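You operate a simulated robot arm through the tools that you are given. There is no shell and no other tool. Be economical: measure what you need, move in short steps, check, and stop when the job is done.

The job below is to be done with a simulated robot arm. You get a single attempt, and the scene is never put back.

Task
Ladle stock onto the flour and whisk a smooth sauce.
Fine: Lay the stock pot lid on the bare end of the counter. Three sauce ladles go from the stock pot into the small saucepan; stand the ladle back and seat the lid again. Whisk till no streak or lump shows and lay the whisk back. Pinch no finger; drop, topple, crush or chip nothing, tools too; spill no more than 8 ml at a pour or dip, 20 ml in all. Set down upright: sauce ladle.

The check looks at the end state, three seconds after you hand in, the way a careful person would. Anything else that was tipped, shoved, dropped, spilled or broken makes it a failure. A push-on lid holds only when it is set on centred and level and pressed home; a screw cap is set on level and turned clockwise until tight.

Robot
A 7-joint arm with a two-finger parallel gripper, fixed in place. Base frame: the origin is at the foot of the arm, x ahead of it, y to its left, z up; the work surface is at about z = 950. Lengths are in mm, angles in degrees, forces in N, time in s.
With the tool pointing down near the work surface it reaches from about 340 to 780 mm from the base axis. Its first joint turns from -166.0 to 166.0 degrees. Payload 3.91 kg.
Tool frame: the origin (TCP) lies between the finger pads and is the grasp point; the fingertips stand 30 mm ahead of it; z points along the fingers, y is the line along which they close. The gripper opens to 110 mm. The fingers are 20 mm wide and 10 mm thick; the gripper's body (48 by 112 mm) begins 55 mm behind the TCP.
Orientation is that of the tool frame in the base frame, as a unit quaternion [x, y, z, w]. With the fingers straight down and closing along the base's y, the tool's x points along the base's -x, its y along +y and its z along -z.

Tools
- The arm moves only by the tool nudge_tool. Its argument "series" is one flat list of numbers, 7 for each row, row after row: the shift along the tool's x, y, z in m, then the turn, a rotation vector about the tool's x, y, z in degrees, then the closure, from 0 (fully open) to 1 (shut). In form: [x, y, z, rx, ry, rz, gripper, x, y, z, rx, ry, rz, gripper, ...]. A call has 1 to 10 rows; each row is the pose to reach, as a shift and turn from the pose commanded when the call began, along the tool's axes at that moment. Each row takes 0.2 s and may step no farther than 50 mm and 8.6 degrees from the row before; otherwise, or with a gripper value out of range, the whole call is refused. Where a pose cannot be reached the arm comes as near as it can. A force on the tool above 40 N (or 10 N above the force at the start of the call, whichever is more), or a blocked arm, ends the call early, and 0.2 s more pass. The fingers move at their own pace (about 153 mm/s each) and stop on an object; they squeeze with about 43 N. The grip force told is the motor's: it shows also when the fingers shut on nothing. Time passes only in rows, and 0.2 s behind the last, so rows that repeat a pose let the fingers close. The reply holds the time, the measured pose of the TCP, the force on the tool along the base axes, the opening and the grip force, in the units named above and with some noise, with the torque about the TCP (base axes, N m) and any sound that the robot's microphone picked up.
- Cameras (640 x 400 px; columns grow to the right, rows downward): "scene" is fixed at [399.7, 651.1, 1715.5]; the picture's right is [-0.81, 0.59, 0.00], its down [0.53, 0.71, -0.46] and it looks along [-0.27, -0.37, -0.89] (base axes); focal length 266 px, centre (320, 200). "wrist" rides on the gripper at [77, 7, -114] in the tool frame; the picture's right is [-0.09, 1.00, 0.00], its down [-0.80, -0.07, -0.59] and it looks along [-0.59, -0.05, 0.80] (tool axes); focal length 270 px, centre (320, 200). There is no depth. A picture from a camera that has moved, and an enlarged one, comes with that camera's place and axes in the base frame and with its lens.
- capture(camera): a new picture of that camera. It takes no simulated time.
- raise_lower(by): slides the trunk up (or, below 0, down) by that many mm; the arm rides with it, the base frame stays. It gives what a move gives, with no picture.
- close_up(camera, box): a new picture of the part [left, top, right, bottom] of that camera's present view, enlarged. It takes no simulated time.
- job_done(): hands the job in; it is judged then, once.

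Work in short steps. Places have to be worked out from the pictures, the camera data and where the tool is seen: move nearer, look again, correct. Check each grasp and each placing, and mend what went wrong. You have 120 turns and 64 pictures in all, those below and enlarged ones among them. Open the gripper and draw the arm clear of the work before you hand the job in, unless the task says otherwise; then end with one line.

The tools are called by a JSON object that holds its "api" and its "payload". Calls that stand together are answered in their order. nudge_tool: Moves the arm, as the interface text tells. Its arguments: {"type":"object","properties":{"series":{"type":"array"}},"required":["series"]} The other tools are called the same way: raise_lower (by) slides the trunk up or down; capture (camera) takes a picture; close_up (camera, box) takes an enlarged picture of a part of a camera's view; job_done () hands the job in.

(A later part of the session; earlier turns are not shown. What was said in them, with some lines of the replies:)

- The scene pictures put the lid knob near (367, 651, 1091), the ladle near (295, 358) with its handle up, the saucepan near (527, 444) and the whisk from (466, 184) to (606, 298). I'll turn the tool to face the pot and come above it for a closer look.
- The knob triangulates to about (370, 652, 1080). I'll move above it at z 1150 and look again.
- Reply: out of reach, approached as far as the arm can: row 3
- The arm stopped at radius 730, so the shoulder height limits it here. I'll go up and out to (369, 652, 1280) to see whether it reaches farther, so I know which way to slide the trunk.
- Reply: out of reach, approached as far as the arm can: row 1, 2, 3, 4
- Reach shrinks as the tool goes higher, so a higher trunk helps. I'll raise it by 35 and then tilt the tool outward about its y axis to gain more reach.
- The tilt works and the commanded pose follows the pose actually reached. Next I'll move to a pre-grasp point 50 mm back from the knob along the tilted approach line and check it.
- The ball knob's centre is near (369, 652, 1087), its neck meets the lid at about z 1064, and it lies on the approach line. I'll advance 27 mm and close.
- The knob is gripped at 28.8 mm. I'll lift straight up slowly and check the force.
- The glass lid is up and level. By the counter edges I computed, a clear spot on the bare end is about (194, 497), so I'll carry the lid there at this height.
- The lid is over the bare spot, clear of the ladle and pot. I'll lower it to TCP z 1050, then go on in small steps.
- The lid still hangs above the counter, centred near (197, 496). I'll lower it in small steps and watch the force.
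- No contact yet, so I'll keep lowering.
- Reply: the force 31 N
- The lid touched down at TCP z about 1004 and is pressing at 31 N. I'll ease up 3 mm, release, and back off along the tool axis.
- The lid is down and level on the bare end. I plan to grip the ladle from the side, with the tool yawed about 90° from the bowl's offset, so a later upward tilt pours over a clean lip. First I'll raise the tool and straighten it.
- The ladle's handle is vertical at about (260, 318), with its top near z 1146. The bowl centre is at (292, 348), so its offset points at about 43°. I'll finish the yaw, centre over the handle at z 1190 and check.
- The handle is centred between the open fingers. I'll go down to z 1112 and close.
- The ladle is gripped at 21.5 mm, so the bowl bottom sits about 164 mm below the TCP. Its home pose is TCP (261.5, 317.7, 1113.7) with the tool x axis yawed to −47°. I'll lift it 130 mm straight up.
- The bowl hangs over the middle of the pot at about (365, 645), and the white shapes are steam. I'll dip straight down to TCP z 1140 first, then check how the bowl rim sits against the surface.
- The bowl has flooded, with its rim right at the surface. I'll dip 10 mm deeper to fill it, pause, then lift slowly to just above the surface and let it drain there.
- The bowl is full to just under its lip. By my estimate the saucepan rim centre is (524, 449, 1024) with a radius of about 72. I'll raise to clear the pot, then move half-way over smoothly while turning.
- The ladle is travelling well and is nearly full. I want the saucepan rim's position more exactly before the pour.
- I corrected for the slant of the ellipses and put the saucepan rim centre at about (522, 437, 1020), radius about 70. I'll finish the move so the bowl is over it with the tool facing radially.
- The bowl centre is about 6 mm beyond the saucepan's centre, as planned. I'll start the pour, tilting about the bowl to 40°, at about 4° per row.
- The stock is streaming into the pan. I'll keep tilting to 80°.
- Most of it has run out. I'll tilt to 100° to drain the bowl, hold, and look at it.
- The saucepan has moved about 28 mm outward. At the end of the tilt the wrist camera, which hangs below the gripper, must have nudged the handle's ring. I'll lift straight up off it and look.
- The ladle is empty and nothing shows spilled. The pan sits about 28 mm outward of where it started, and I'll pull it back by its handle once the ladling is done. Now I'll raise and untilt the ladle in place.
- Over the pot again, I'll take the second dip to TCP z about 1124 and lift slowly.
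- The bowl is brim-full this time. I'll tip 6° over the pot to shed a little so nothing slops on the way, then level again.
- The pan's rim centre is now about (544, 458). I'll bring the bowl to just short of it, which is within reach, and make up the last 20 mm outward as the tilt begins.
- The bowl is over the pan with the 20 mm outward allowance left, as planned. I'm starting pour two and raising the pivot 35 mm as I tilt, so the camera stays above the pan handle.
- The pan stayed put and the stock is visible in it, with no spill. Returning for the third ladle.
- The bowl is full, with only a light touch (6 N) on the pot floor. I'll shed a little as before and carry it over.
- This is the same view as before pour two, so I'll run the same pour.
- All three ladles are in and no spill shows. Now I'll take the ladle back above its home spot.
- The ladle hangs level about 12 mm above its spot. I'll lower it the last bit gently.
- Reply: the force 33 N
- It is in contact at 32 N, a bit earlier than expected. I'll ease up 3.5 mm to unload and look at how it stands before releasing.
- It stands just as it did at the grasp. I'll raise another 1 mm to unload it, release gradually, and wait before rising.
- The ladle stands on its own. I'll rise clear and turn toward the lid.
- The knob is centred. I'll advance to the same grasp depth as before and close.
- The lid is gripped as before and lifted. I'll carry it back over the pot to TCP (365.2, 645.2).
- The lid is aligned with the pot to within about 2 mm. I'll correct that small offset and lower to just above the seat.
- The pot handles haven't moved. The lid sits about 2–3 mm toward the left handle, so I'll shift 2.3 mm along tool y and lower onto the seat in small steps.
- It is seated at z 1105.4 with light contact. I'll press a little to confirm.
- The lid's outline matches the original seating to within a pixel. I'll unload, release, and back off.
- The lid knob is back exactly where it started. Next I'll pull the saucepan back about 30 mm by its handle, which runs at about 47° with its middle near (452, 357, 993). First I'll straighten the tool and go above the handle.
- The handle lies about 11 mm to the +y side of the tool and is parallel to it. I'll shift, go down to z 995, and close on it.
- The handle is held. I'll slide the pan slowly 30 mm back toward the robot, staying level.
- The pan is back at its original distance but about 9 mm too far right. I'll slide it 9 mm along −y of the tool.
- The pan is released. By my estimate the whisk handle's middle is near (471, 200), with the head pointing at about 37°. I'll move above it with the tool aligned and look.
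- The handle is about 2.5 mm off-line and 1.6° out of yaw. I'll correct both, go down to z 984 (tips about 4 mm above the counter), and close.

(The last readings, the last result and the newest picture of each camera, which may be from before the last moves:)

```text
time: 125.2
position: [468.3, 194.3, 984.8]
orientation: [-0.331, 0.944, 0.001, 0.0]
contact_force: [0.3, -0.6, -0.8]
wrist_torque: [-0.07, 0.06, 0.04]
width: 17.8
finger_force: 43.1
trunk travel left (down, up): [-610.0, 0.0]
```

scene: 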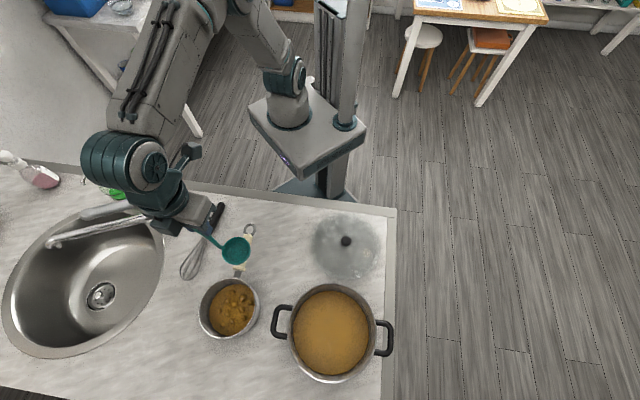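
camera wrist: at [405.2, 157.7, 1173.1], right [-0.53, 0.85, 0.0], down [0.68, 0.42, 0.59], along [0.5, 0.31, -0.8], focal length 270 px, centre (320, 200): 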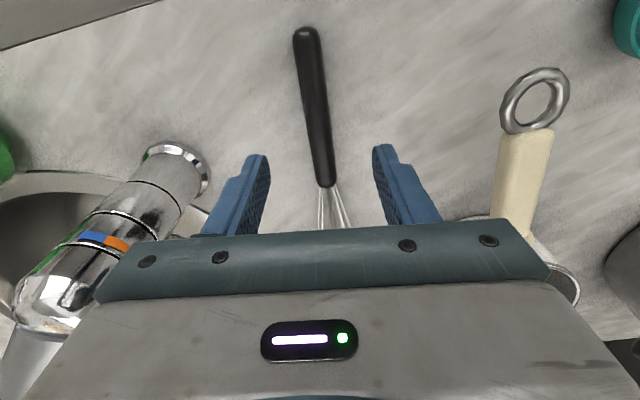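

The whisk handle is gripped at 17.8 mm. Its home pose is TCP (468.3, 194.3, 984.8) with the tool x axis yawed to 38.6°. I'll lift it high and start turning so I can tilt it head-down into the pan.

{"api": "nudge_tool", "payload": {"series": [0, 0, -0.015, 0, 0, 0, 1, 0, 0, -0.05, 0, 0, 0, 1, 0, 0, -0.095, 0, 0, 0, 1, 0, 0, -0.14, 0, 0, 0, 1, 0, 0, -0.185, 0, 0, 0, 1, 0, 0, -0.23, 0, 0, 0, 1, 0, 0, -0.259, 0, 0, -8.5, 1, 0, 0, -0.259, 0, 0, -17, 1, 0, 0, -0.259, 0, 0, -25.5, 1, 0, 0, -0.259, 0, 0, -34, 1]}}

{"api": "nudge_tool", "payload": {"series": [-0.0322, -0.002, 0, 0, 0, -8.2, 1, -0.0644, -0.0041, 0, 0, 0, -16.4, 1, -0.0966, -0.0061, 0, 0, 0, -24.6, 1, -0.1289, -0.0081, 0, 0, 0, -32.8, 1, -0.1611, -0.0101, 0, 0, 0, -41, 1, -0.1933, -0.0122, 0, 0, 0, -49.2, 1, -0.2255, -0.0142, 0, 0, 0, -57.4, 1]}}

{"api": "nudge_tool", "payload": {"series": [0, 0, 0, 0, 8.5, 0, 1, 0, 0, 0, 0, 17, 0, 1, 0, 0, 0, 0, 25.5, 0, 1, 0, 0, 0, 0, 34, 0, 1, 0, 0, 0, 0, 42.5, 0, 1, 0, 0, 0, 0, 51, 0, 1, 0, 0, 0, 0, 59.5, 0, 1, 0, 0, 0, 0, 68, 0, 1]}}

{"api": "capture", "payload": {"camera": "scene"}}

```text
time: 127.4
position: [465.7, 193.0, 1245.6]
orientation: [-0.593, 0.805, 0.0, 0.0]
contact_force: [-1.0, -0.3, 0.2]
wrist_torque: [-0.06, 0.05, -0.02]
width: 17.9
finger_force: 43.1
trunk travel left (down, up): [-610.0, 0.0]
```

```text
time: 129.0
position: [546.8, 406.9, 1245.2]
orientation: [0.907, -0.422, 0.0, 0.001]
contact_force: [-0.5, 0.7, -0.4]
wrist_torque: [-0.02, -0.05, 0.0]
width: 18.2
finger_force: 43.2
trunk travel left (down, up): [-610.0, 0.0]
```

```text
time: 130.8
position: [547.0, 405.2, 1244.0]
orientation: [0.75, -0.351, 0.508, 0.237]
contact_force: [0.0, -0.7, 0.4]
wrist_torque: [-0.02, -0.01, 0.01]
width: 17.8
finger_force: 42.8
trunk travel left (down, up): [-610.0, 0.0]
```

```text
8 pictures are left
```

scene: 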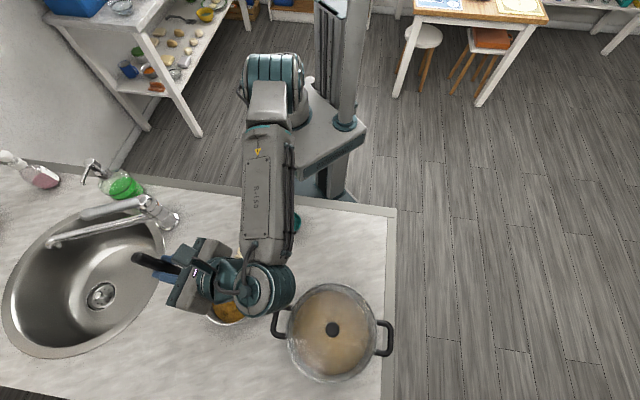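

The pose was reached. The scene view of the head is blocked, so I'll use the wrist camera.

{"api": "capture", "payload": {"camera": "wrist"}}

```text
7 pictures are left
camera wrist: at [492.0, 459.7, 1358.4], right [-0.78, -0.61, -0.08], down [-0.49, 0.7, -0.52], along [0.38, -0.37, -0.85], focal length 270 px, centre (320, 200)
```

wrist: 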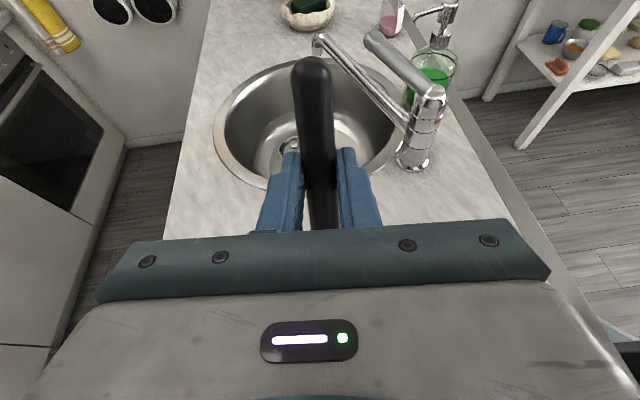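

The whisk is held firmly with its head down, and its tip should be near (515, 443), above the pan's centre. I'll lower it into the pan slowly and watch the force.

{"api": "nudge_tool", "payload": {"series": [-0.0093, 0, 0.0037, 0, 0, 0, 1, -0.0232, 0, 0.0094, 0, 0, 0, 1, -0.0371, 0, 0.015, 0, 0, 0, 1, -0.051, 0, 0.0206, 0, 0, 0, 1, -0.0602, 0, 0.0244, 0, 0, 0, 1, -0.0677, 0, 0.0274, 0, 0, 0, 1, -0.0723, 0, 0.0293, 0, 0, 0, 1, -0.0723, 0, 0.0293, 0, 0, 0, 1]}}

{"api": "close_up", "payload": {"camera": "scene", "box": [160, 210, 320, 340]}}

```text
time: 132.6
position: [546.7, 404.8, 1165.8]
orientation: [0.751, -0.35, 0.507, 0.237]
contact_force: [-0.3, 0.2, 0.3]
wrist_torque: [0.01, 0.0, -0.01]
width: 17.7
finger_force: 42.8
trunk travel left (down, up): [-610.0, 0.0]
```

```text
3.08 times, centred on (240, 275) of scene
camera zoom: at [399.7, 651.1, 1715.5], right [-0.81, 0.59, 0.0], down [0.53, 0.71, -0.46], along [-0.27, -0.37, -0.89], focal length 817 px, centre (566, -31)
```

zoom: 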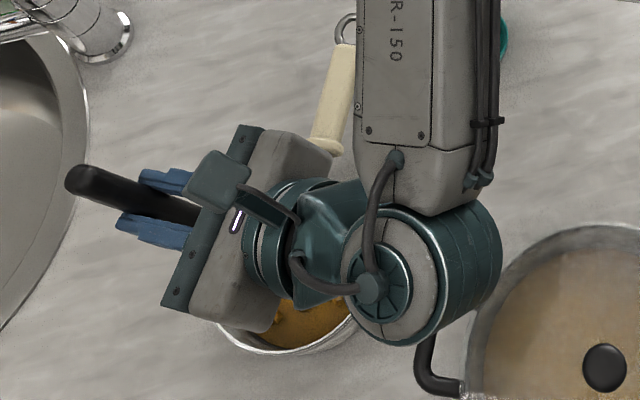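

No contact yet and the pan hasn't moved. I'll go 9 mm deeper, checking for contact with the floor.

{"api": "nudge_tool", "payload": {"series": [-0.0028, 0, 0.0011, 0, 0, 0, 1, -0.0056, 0, 0.0023, 0, 0, 0, 1, -0.0083, 0, 0.0034, 0, 0, 0, 1, -0.0083, 0, 0.0034, 0, 0, 0, 1]}}

```text
time: 133.6
position: [548.8, 404.2, 1157.7]
orientation: [0.751, -0.35, 0.508, 0.236]
contact_force: [0.0, -0.3, -0.8]
wrist_torque: [0.0, 0.0, 0.0]
width: 17.8
finger_force: 43.1
trunk travel left (down, up): [-610.0, 0.0]
```

The tip is about 15 mm above the pan floor, in the sauce. I'll make a first test circle of 14 mm radius and check for wall contact.

{"api": "nudge_tool", "payload": {"series": [-0.0053, 0, -0.013, 0, 0, 0, 1, -0.004, 0.009, -0.0099, 0, 0, 0, 1, -0.0009, 0.0138, -0.0022, 0, 0, 0, 1, 0.0026, 0.0121, 0.0065, 0, 0, 0, 1, 0.005, 0.0048, 0.0122, 0, 0, 0, 1, 0.005, -0.0048, 0.0122, 0, 0, 0, 1, 0.0026, -0.0121, 0.0065, 0, 0, 0, 1, -0.0009, -0.0138, -0.0022, 0, 0, 0, 1, -0.004, -0.009, -0.0099, 0, 0, 0, 1, 0, 0, 0, 0, 0, 0, 1]}}

{"api": "close_up", "payload": {"camera": "scene", "box": [160, 210, 320, 340]}}

```text
time: 135.8
position: [548.7, 404.3, 1155.9]
orientation: [0.751, -0.351, 0.507, 0.236]
contact_force: [-0.8, -0.2, -1.2]
wrist_torque: [-0.03, -0.01, 0.01]
width: 17.8
finger_force: 43.1
trunk travel left (down, up): [-610.0, 0.0]
```

```text
3.08 times, centred on (240, 275) of scene
camera zoom: at [399.7, 651.1, 1715.5], right [-0.81, 0.59, 0.0], down [0.53, 0.71, -0.46], along [-0.27, -0.37, -0.89], focal length 817 px, centre (566, -31)
```

zoom: 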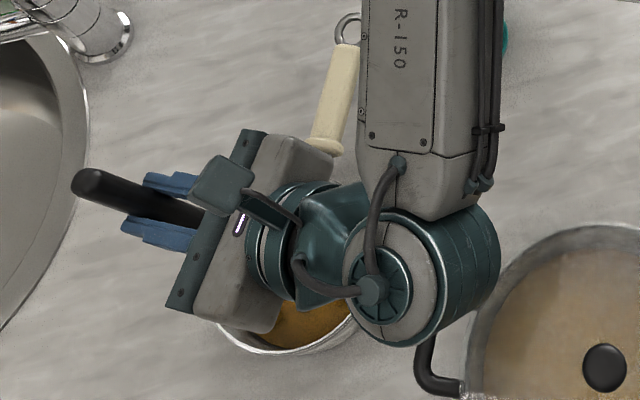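

There was no wall contact and the pan stayed still. I'll whisk more briskly, 4 mm deeper on 20 mm circles.

{"api": "nudge_tool", "payload": {"series": [-0.0112, 0, -0.017, 0, 0, 0, 1, -0.006, 0.019, -0.0042, 0, 0, 0, 1, 0.0024, 0.0118, 0.0165, 0, 0, 0, 1, 0.0024, -0.0118, 0.0165, 0, 0, 0, 1, -0.006, -0.019, -0.0042, 0, 0, 0, 1, -0.0112, 0, -0.017, 0, 0, 0, 1, -0.006, 0.019, -0.0042, 0, 0, 0, 1, 0.0024, 0.0118, 0.0165, 0, 0, 0, 1, 0.0024, -0.0118, 0.0165, 0, 0, 0, 1, -0.0037, 0, 0.0015, 0, 0, 0, 1]}}

{"api": "nudge_tool", "payload": {"series": [-0.0075, 0, -0.0185, 0, 0, 0, 1, -0.0023, 0.019, -0.0057, 0, 0, 0, 1, 0.0061, 0.0118, 0.015, 0, 0, 0, 1, 0.0061, -0.0118, 0.015, 0, 0, 0, 1, -0.0023, -0.019, -0.0057, 0, 0, 0, 1, -0.0075, 0, -0.0185, 0, 0, 0, 1, -0.0023, 0.019, -0.0057, 0, 0, 0, 1, 0.0061, 0.0118, 0.015, 0, 0, 0, 1, 0.0061, -0.0118, 0.015, 0, 0, 0, 1, -0.0023, -0.019, -0.0057, 0, 0, 0, 1]}}

```text
time: 138.0
position: [546.6, 402.9, 1153.4]
orientation: [0.751, -0.351, 0.507, 0.236]
contact_force: [0.6, -0.3, -0.2]
wrist_torque: [-0.01, -0.01, 0.01]
width: 18.1
finger_force: 42.7
trunk travel left (down, up): [-610.0, 0.0]
```

```text
time: 140.2
position: [558.7, 421.8, 1153.2]
orientation: [0.751, -0.351, 0.506, 0.237]
contact_force: [-0.2, 0.3, -0.6]
wrist_torque: [-0.02, -0.02, -0.02]
width: 18.1
finger_force: 43.0
trunk travel left (down, up): [-610.0, 0.0]
```

The motion is smooth with no contact force, so I'll keep going with the same closed cycle.

{"api": "nudge_tool", "payload": {"series": [-0.0052, 0.019, -0.0128, 0, 0, 0, 1, 0, 0.038, 0, 0, 0, 0, 1, 0.0084, 0.0308, 0.0207, 0, 0, 0, 1, 0.0084, 0.0072, 0.0207, 0, 0, 0, 1, 0, 0, 0, 0, 0, 0, 1, -0.0052, 0.019, -0.0128, 0, 0, 0, 1, 0, 0.038, 0, 0, 0, 0, 1, 0.0084, 0.0308, 0.0207, 0, 0, 0, 1, 0.0084, 0.0072, 0.0207, 0, 0, 0, 1, 0, 0, 0, 0, 0, 0, 1]}}

{"api": "nudge_tool", "payload": {"series": [-0.0052, 0.019, -0.0128, 0, 0, 0, 1, 0, 0.038, 0, 0, 0, 0, 1, 0.0084, 0.0308, 0.0207, 0, 0, 0, 1, 0.0084, 0.0072, 0.0207, 0, 0, 0, 1, 0, 0, 0, 0, 0, 0, 1, -0.0052, 0.019, -0.0128, 0, 0, 0, 1, 0, 0.038, 0, 0, 0, 0, 1, 0.0084, 0.0308, 0.0207, 0, 0, 0, 1, 0.0084, 0.0072, 0.0207, 0, 0, 0, 1, 0, 0, 0, 0, 0, 0, 1]}}

{"api": "nudge_tool", "payload": {"series": [-0.0052, 0.019, -0.0128, 0, 0, 0, 1, 0, 0.038, 0, 0, 0, 0, 1, 0.0084, 0.0308, 0.0207, 0, 0, 0, 1, 0.0084, 0.0072, 0.0207, 0, 0, 0, 1, 0, 0, 0, 0, 0, 0, 1, -0.0052, 0.019, -0.0128, 0, 0, 0, 1, 0, 0.038, 0, 0, 0, 0, 1, 0.0084, 0.0308, 0.0207, 0, 0, 0, 1, 0.0084, 0.0072, 0.0207, 0, 0, 0, 1, 0, 0, 0, 0, 0, 0, 1]}}

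{"api": "nudge_tool", "payload": {"series": [-0.0052, 0.019, -0.0128, 0, 0, 0, 1, 0, 0.038, 0, 0, 0, 0, 1, 0.0084, 0.0308, 0.0207, 0, 0, 0, 1, 0.0084, 0.0072, 0.0207, 0, 0, 0, 1, 0, 0, 0, 0, 0, 0, 1, -0.0052, 0.019, -0.0128, 0, 0, 0, 1, 0, 0.038, 0, 0, 0, 0, 1, 0.0084, 0.0308, 0.0207, 0, 0, 0, 1, 0.0084, 0.0072, 0.0207, 0, 0, 0, 1, 0, 0, 0, 0, 0, 0, 1]}}

{"api": "nudge_tool", "payload": {"series": [-0.0052, 0.019, -0.0128, 0, 0, 0, 1, 0, 0.038, 0, 0, 0, 0, 1, 0.0084, 0.0308, 0.0207, 0, 0, 0, 1, 0.0084, 0.0072, 0.0207, 0, 0, 0, 1, 0, 0, 0, 0, 0, 0, 1, -0.0052, 0.019, -0.0128, 0, 0, 0, 1, 0, 0.038, 0, 0, 0, 0, 1, 0.0084, 0.0308, 0.0207, 0, 0, 0, 1, 0.0084, 0.0072, 0.0207, 0, 0, 0, 1, 0, 0, 0, 0, 0, 0, 1]}}

{"api": "nudge_tool", "payload": {"series": [-0.0052, 0.019, -0.0128, 0, 0, 0, 1, 0, 0.038, 0, 0, 0, 0, 1, 0.0084, 0.0308, 0.0207, 0, 0, 0, 1, 0.0084, 0.0072, 0.0207, 0, 0, 0, 1, 0, 0, 0, 0, 0, 0, 1, -0.0052, 0.019, -0.0128, 0, 0, 0, 1, 0, 0.038, 0, 0, 0, 0, 1, 0.0084, 0.0308, 0.0207, 0, 0, 0, 1, 0.0084, 0.0072, 0.0207, 0, 0, 0, 1, 0.0023, 0.019, 0.0057, 0, 0, 0, 1]}}

```text
time: 142.4
position: [559.8, 422.1, 1153.8]
orientation: [0.751, -0.35, 0.507, 0.237]
contact_force: [0.0, -0.3, -0.8]
wrist_torque: [-0.04, 0.01, 0.03]
width: 17.9
finger_force: 43.1
trunk travel left (down, up): [-610.0, 0.0]
```

```text
time: 144.6
position: [559.0, 422.9, 1152.8]
orientation: [0.751, -0.35, 0.507, 0.237]
contact_force: [-1.2, -1.1, -0.3]
wrist_torque: [-0.01, -0.01, 0.01]
width: 17.7
finger_force: 43.1
trunk travel left (down, up): [-610.0, 0.0]
```

```text
time: 146.8
position: [556.9, 424.1, 1153.0]
orientation: [0.751, -0.35, 0.507, 0.237]
contact_force: [-0.6, 0.2, -0.3]
wrist_torque: [-0.02, 0.0, -0.01]
width: 17.6
finger_force: 43.5
trunk travel left (down, up): [-610.0, 0.0]
```

```text
time: 149.0
position: [556.7, 422.3, 1153.7]
orientation: [0.752, -0.351, 0.506, 0.236]
contact_force: [-0.2, 0.0, -0.5]
wrist_torque: [-0.01, -0.02, -0.02]
width: 17.7
finger_force: 43.8
trunk travel left (down, up): [-610.0, 0.0]
```

```text
time: 151.2
position: [556.5, 422.9, 1153.4]
orientation: [0.751, -0.35, 0.507, 0.237]
contact_force: [0.2, -0.2, -0.7]
wrist_torque: [-0.04, 0.0, -0.02]
width: 17.9
finger_force: 43.0
trunk travel left (down, up): [-610.0, 0.0]
```

```text
time: 153.4
position: [546.7, 406.5, 1153.2]
orientation: [0.752, -0.35, 0.507, 0.236]
contact_force: [0.0, -0.1, -0.5]
wrist_torque: [-0.04, -0.03, 0.03]
width: 17.7
finger_force: 43.4
trunk travel left (down, up): [-610.0, 0.0]
```

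About 14 s of whisking so far, with no contact. I'll take a tight look at the visible part of the pan.

{"api": "close_up", "payload": {"camera": "scene", "box": [205, 285, 265, 330]}}

```text
8.89 times, centred on (235, 308) of scene
camera zoom: at [399.7, 651.1, 1715.5], right [-0.81, 0.59, 0.0], down [0.53, 0.71, -0.46], along [-0.27, -0.37, -0.89], focal length 2360 px, centre (1076, -756)
```

zoom: 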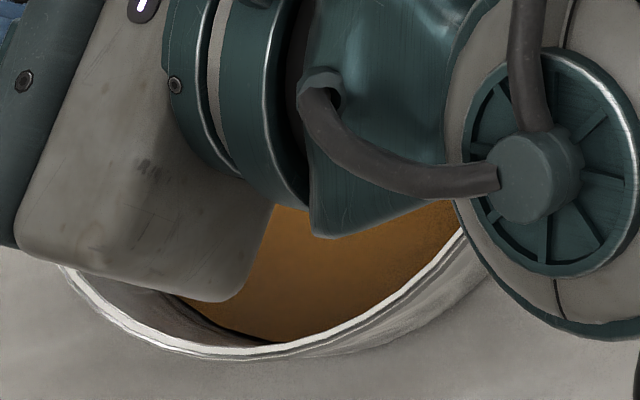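

The visible sauce is smooth brown. I'll give it a few more rounds to be sure, with the centre moved slightly to reach other parts of the pan.

{"api": "nudge_tool", "payload": {"series": [-0.0075, 0, -0.0185, 0, 0, 0, 1, -0.0023, 0.019, -0.0057, 0, 0, 0, 1, 0.0061, 0.0118, 0.015, 0, 0, 0, 1, 0.0061, -0.0118, 0.015, 0, 0, 0, 1, -0.0023, -0.019, -0.0057, 0, 0, 0, 1, -0.0075, 0, -0.0185, 0, 0, 0, 1, -0.0023, 0.022, -0.0057, 0, 0, 0, 1, 0.0061, 0.0118, 0.015, 0, 0, 0, 1, 0.0061, -0.0118, 0.015, 0, 0, 0, 1, -0.0023, -0.019, -0.0057, 0, 0, 0, 1]}}

{"api": "nudge_tool", "payload": {"series": [0.0084, 0.0072, 0.0207, 0, 0, 0, 1, 0.0084, 0.0308, 0.0207, 0, 0, 0, 1, 0, 0.038, 0, 0, 0, 0, 1, -0.0052, 0.019, -0.0128, 0, 0, 0, 1, 0, 0, 0, 0, 0, 0, 1, 0.0084, 0.0072, 0.0207, 0, 0, 0, 1, 0.0084, 0.0308, 0.0207, 0, 0, 0, 1, 0, 0.038, 0, 0, 0, 0, 1, -0.0052, 0.019, -0.0128, 0, 0, 0, 1, 0, 0, 0, 0, 0, 0, 1]}}

{"api": "nudge_tool", "payload": {"series": [0.0084, 0.0072, 0.0207, 0, 0, 0, 1, 0.0084, 0.0308, 0.0207, 0, 0, 0, 1, 0, 0.038, 0, 0, 0, 0, 1, -0.0052, 0.019, -0.0128, 0, 0, 0, 1, 0, 0, 0, 0, 0, 0, 1, 0.0084, 0.0072, 0.0207, 0, 0, 0, 1, 0.0084, 0.0308, 0.0207, 0, 0, 0, 1, 0, 0.038, 0, 0, 0, 0, 1, -0.0052, 0.019, -0.0128, 0, 0, 0, 1, 0, 0, 0, 0, 0, 0, 1]}}

{"api": "nudge_tool", "payload": {"series": [0.0084, 0.0072, 0.0207, 0, 0, 0, 1, 0.0084, 0.0308, 0.0207, 0, 0, 0, 1, 0, 0.038, 0, 0, 0, 0, 1, -0.0052, 0.019, -0.0128, 0, 0, 0, 1, 0, 0, 0, 0, 0, 0, 1, 0.0084, 0.0072, 0.0207, 0, 0, 0, 1, 0.0084, 0.0308, 0.0207, 0, 0, 0, 1, 0, 0.038, 0, 0, 0, 0, 1, -0.0052, 0.019, -0.0128, 0, 0, 0, 1, 0.0023, 0.019, 0.0057, 0, 0, 0, 1]}}

```text
time: 155.6
position: [558.0, 421.5, 1152.9]
orientation: [0.751, -0.35, 0.507, 0.236]
contact_force: [0.0, 0.0, -1.0]
wrist_torque: [-0.05, 0.02, 0.0]
width: 18.0
finger_force: 42.7
trunk travel left (down, up): [-610.0, 0.0]
```

```text
time: 157.8
position: [558.4, 419.9, 1154.4]
orientation: [0.751, -0.352, 0.506, 0.237]
contact_force: [0.0, -0.2, -1.4]
wrist_torque: [0.0, -0.01, 0.02]
width: 18.0
finger_force: 43.0
trunk travel left (down, up): [-610.0, 0.0]
```

```text
time: 160.0
position: [559.2, 419.8, 1152.4]
orientation: [0.751, -0.351, 0.506, 0.237]
contact_force: [0.1, 0.2, -0.6]
wrist_torque: [-0.03, 0.0, 0.02]
width: 17.8
finger_force: 43.3
trunk travel left (down, up): [-610.0, 0.0]
```

```text
time: 162.2
position: [548.1, 405.5, 1154.0]
orientation: [0.751, -0.351, 0.507, 0.237]
contact_force: [-0.2, 0.1, -1.3]
wrist_torque: [-0.01, 0.02, 0.0]
width: 18.0
finger_force: 43.1
trunk travel left (down, up): [-610.0, 0.0]
```

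Done whisking. I'll raise the head out of the sauce but keep it within the pan, and hold so it drips off.

{"api": "nudge_tool", "payload": {"series": [0.0093, 0, -0.0037, 0, 0, 0, 1, 0.0232, 0, -0.0094, 0, 0, 0, 1, 0.0371, 0, -0.015, 0, 0, 0, 1, 0.0417, 0, -0.0169, 0, 0, 0, 1, 0.0417, 0, -0.0169, 0, 0, 0, 1, 0.0417, 0, -0.0169, 0, 0, 0, 1, 0.0417, 0, -0.0169, 0, 0, 0, 1, 0.0417, 0, -0.0169, 0, 0, 0, 1, 0.0417, 0, -0.0169, 0, 0, 0, 1, 0.0417, 0, -0.0169, 0, 0, 0, 1]}}

{"api": "nudge_tool", "payload": {"series": [0, 0, 0, 0, 0, 0, 1, 0, 0, 0, 0, 0, 0, 1, 0, 0, 0, 0, 0, 0, 1, 0, 0, 0, 0, 0, 0, 1, 0, 0, 0, 0, 0, 0, 1, 0, 0, 0, 0, 0, 0, 1, 0, 0, 0, 0, 0, 0, 1, 0, 0, 0, 0, 0, 0, 1, 0, 0, 0, 0, 0, 0, 1, 0, 0, 0, 0, 0, 0, 1]}}

{"api": "nudge_tool", "payload": {"series": [0.0139, 0, -0.0056, 0, 0, 0, 1, 0.0278, 0, -0.0113, 0, 0, 0, 1, 0.0417, 0, -0.0169, 0, 0, 0, 1, 0.0417, 0, -0.0169, 0, 0, 0, 1, 0.0417, 0, -0.0169, 0, 0, 0, 1, 0.0417, 0, -0.0169, 0, 0, 0, 1, 0.0417, 0, -0.0169, 0, 0, 0, 1]}}

```text
time: 164.4
position: [546.8, 404.2, 1198.2]
orientation: [0.751, -0.351, 0.507, 0.237]
contact_force: [0.3, -0.3, 0.1]
wrist_torque: [0.01, 0.02, 0.0]
width: 17.9
finger_force: 42.9
trunk travel left (down, up): [-610.0, 0.0]
```

```text
time: 166.6
position: [547.0, 404.7, 1196.9]
orientation: [0.751, -0.35, 0.507, 0.236]
contact_force: [0.3, -0.3, -1.0]
wrist_torque: [0.0, -0.02, -0.02]
width: 17.9
finger_force: 43.1
trunk travel left (down, up): [-610.0, 0.0]
```

```text
time: 168.2
position: [547.6, 403.3, 1242.0]
orientation: [0.752, -0.35, 0.507, 0.235]
contact_force: [-0.3, -0.6, -0.6]
wrist_torque: [-0.03, -0.01, -0.02]
width: 18.3
finger_force: 42.9
trunk travel left (down, up): [-610.0, 0.0]
```

{"api": "nudge_tool", "payload": {"series": [0, 0, 0, 0, -8.5, 0, 1, 0, 0, 0, 0, -17, 0, 1, 0, 0, 0, 0, -25.5, 0, 1, 0, 0, 0, 0, -34, 0, 1, 0, 0, 0, 0, -42.5, 0, 1, 0, 0, 0, 0, -51, 0, 1, 0, 0, 0, 0, -59.5, 0, 1, 0, 0, 0, 0, -68, 0, 1]}}

{"api": "nudge_tool", "payload": {"series": [0, 0, 0, 0, 0, 8.2, 1, 0, 0, 0, 0, 0, 16.4, 1, 0, 0, 0, 0, 0, 24.6, 1, 0, 0, 0, 0, 0, 32.8, 1, 0, 0, 0, 0, 0, 41, 1, 0, 0, 0, 0, 0, 49.2, 1, 0, 0, 0, 0, 0, 57.4, 1]}}

```text
time: 170.0
position: [547.8, 404.2, 1244.0]
orientation: [0.906, -0.423, -0.002, -0.001]
contact_force: [-0.1, -0.3, -0.5]
wrist_torque: [-0.04, -0.02, 0.02]
width: 17.9
finger_force: 42.9
trunk travel left (down, up): [-610.0, 0.0]
```

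```text
time: 171.6
position: [548.4, 405.3, 1243.1]
orientation: [-0.591, 0.807, 0.001, 0.001]
contact_force: [0.4, -0.6, -0.4]
wrist_torque: [-0.05, 0.01, -0.03]
width: 18.0
finger_force: 43.2
trunk travel left (down, up): [-610.0, 0.0]
```

{"api": "nudge_tool", "payload": {"series": [0.0322, 0.0018, 0, 0, 0, 4.8, 1, 0.0644, 0.0036, 0, 0, 0, 9.6, 1, 0.0966, 0.0054, 0.02, 0, 0, 14.4, 1, 0.1288, 0.0072, 0.05, 0, 0, 19.3, 1, 0.161, 0.009, 0.085, 0, 0, 24.1, 1, 0.1931, 0.0108, 0.12, 0, 0, 29, 1, 0.2253, 0.0126, 0.15, 0, 0, 33.8, 1, 0.2253, 0.0126, 0.15, 0, 0, 33.8, 1]}}

{"api": "close_up", "payload": {"camera": "scene", "box": [150, 170, 410, 390]}}

```text
time: 173.4
position: [467.6, 194.7, 1091.7]
orientation: [-0.331, 0.944, 0.0, 0.0]
contact_force: [-0.1, -0.1, -0.1]
wrist_torque: [-0.04, 0.04, -0.02]
width: 17.8
finger_force: 43.3
trunk travel left (down, up): [-610.0, 0.0]
```

```text
1.82 times, centred on (280, 280) of scene
camera zoom: at [399.7, 651.1, 1715.5], right [-0.81, 0.59, 0.0], down [0.53, 0.71, -0.46], along [-0.27, -0.37, -0.89], focal length 483 px, centre (393, 54)
```

zoom: 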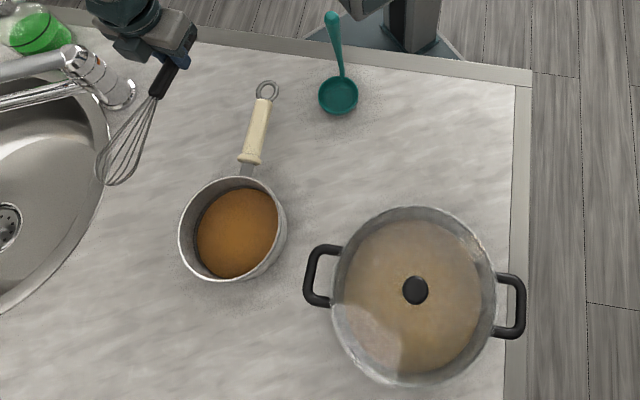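

The sauce is smooth, and the pan, lid and ladle all match their starting places with no spill. I'll lower the whisk back to its spot.

{"api": "nudge_tool", "payload": {"series": [0, 0, 0.03, 0, 0, 0, 1, 0, 0, 0.06, 0, 0, 0, 1, 0, 0, 0.085, 0, 0, 0, 1, 0, 0, 0.097, 0, 0, 0, 1, 0, 0, 0.101, 0, 0, 0, 1, 0, 0, 0.103, 0, 0, 0, 1, 0, 0, 0.1045, 0, 0, 0, 1, 0, 0, 0.1045, 0, 0, 0, 1]}}

```text
time: 175.2
position: [468.5, 193.5, 988.9]
orientation: [-0.332, 0.943, 0.0, 0.0]
contact_force: [0.8, 0.7, -0.4]
wrist_torque: [-0.06, 0.07, 0.01]
width: 18.1
finger_force: 43.8
trunk travel left (down, up): [-610.0, 0.0]
```

{"api": "nudge_tool", "payload": {"series": [0, 0, 0.0015, 0, 0, 0, 1, 0, 0, 0.003, 0, 0, 0, 1, 0, 0, 0.004, 0, 0, 0, 1, 0, 0, 0.004, 0, 0, 0, 1]}}

```text
time: 176.2
position: [468.7, 193.3, 986.3]
orientation: [-0.332, 0.943, 0.0, 0.001]
contact_force: [-2.2, 0.1, 4.0]
wrist_torque: [0.39, -0.47, 0.1]
width: 17.8
finger_force: 43.3
trunk travel left (down, up): [-610.0, 0.0]
```

It has touched lightly at z 986. I'll lower 1 mm more, release gently, and rise.

{"api": "nudge_tool", "payload": {"series": [0, 0, 0.001, 0, 0, 0, 1, 0, 0, 0.001, 0, 0, 0, 0.83, 0, 0, 0.001, 0, 0, 0, 0.8, 0, 0, 0.001, 0, 0, 0, 0.75, 0, 0, 0.001, 0, 0, 0, 0.65, 0, 0, 0.001, 0, 0, 0, 0.55, 0, 0, -0.03, 0, 0, 0, 0.5, 0, 0, -0.07, 0, 0, 0, 0.5, 0, 0, -0.115, 0, 0, 0, 0.5, 0, 0, -0.16, 0, 0, 0, 0.5]}}

{"api": "nudge_tool", "payload": {"series": [0.04, 0, -0.03, 0, 0, 0, 0.3, 0.08, 0, -0.06, 0, 0, 0, 0, 0.11, 0, -0.09, 0, 0, 0, 0]}}

{"api": "close_up", "payload": {"camera": "scene", "box": [150, 170, 410, 390]}}

```text
time: 178.4
position: [468.3, 194.9, 1144.9]
orientation: [-0.332, 0.943, 0.001, 0.0]
contact_force: [0.5, -0.6, 0.5]
wrist_torque: [0.01, 0.01, -0.02]
width: 54.9
finger_force: 0.0
trunk travel left (down, up): [-610.0, 0.0]
```

```text
time: 179.2
position: [381.7, 125.8, 1235.9]
orientation: [-0.332, 0.943, 0.0, 0.0]
contact_force: [-1.2, -0.4, 0.2]
wrist_torque: [-0.01, -0.01, 0.01]
width: 110.1
finger_force: 0.0
trunk travel left (down, up): [-610.0, 0.0]
```

```text
1.82 times, centred on (280, 280) of scene
camera zoom: at [399.7, 651.1, 1715.5], right [-0.81, 0.59, 0.0], down [0.53, 0.71, -0.46], along [-0.27, -0.37, -0.89], focal length 483 px, centre (393, 54)
```

zoom: 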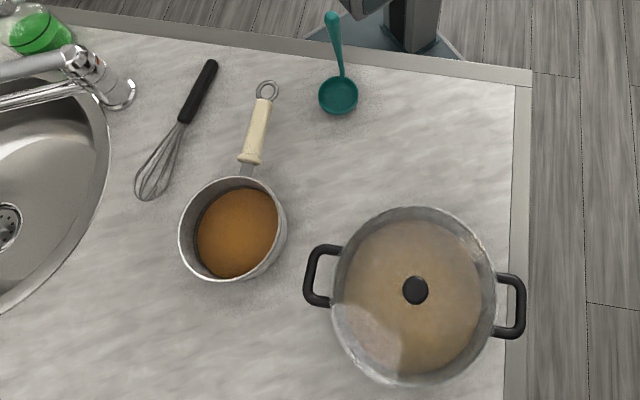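

Everything is back in place: the whisk is laid down, the ladle stands upright, the lid is seated and the sauce is smooth. The gripper is open and clear, so I'm handing in.

{"api": "job_done", "payload": {}}

```text
The job is handed in.
```

I ladled three scoops of stock into the saucepan and whisked the sauce; in the last picture no lump or streak shows and I saw no spill. The ladle stands upright in its place, the lid is seated on the pot and the whisk is laid back. During the first pour the arm nudged the saucepan about 28 mm, and I slid it back to where it started.
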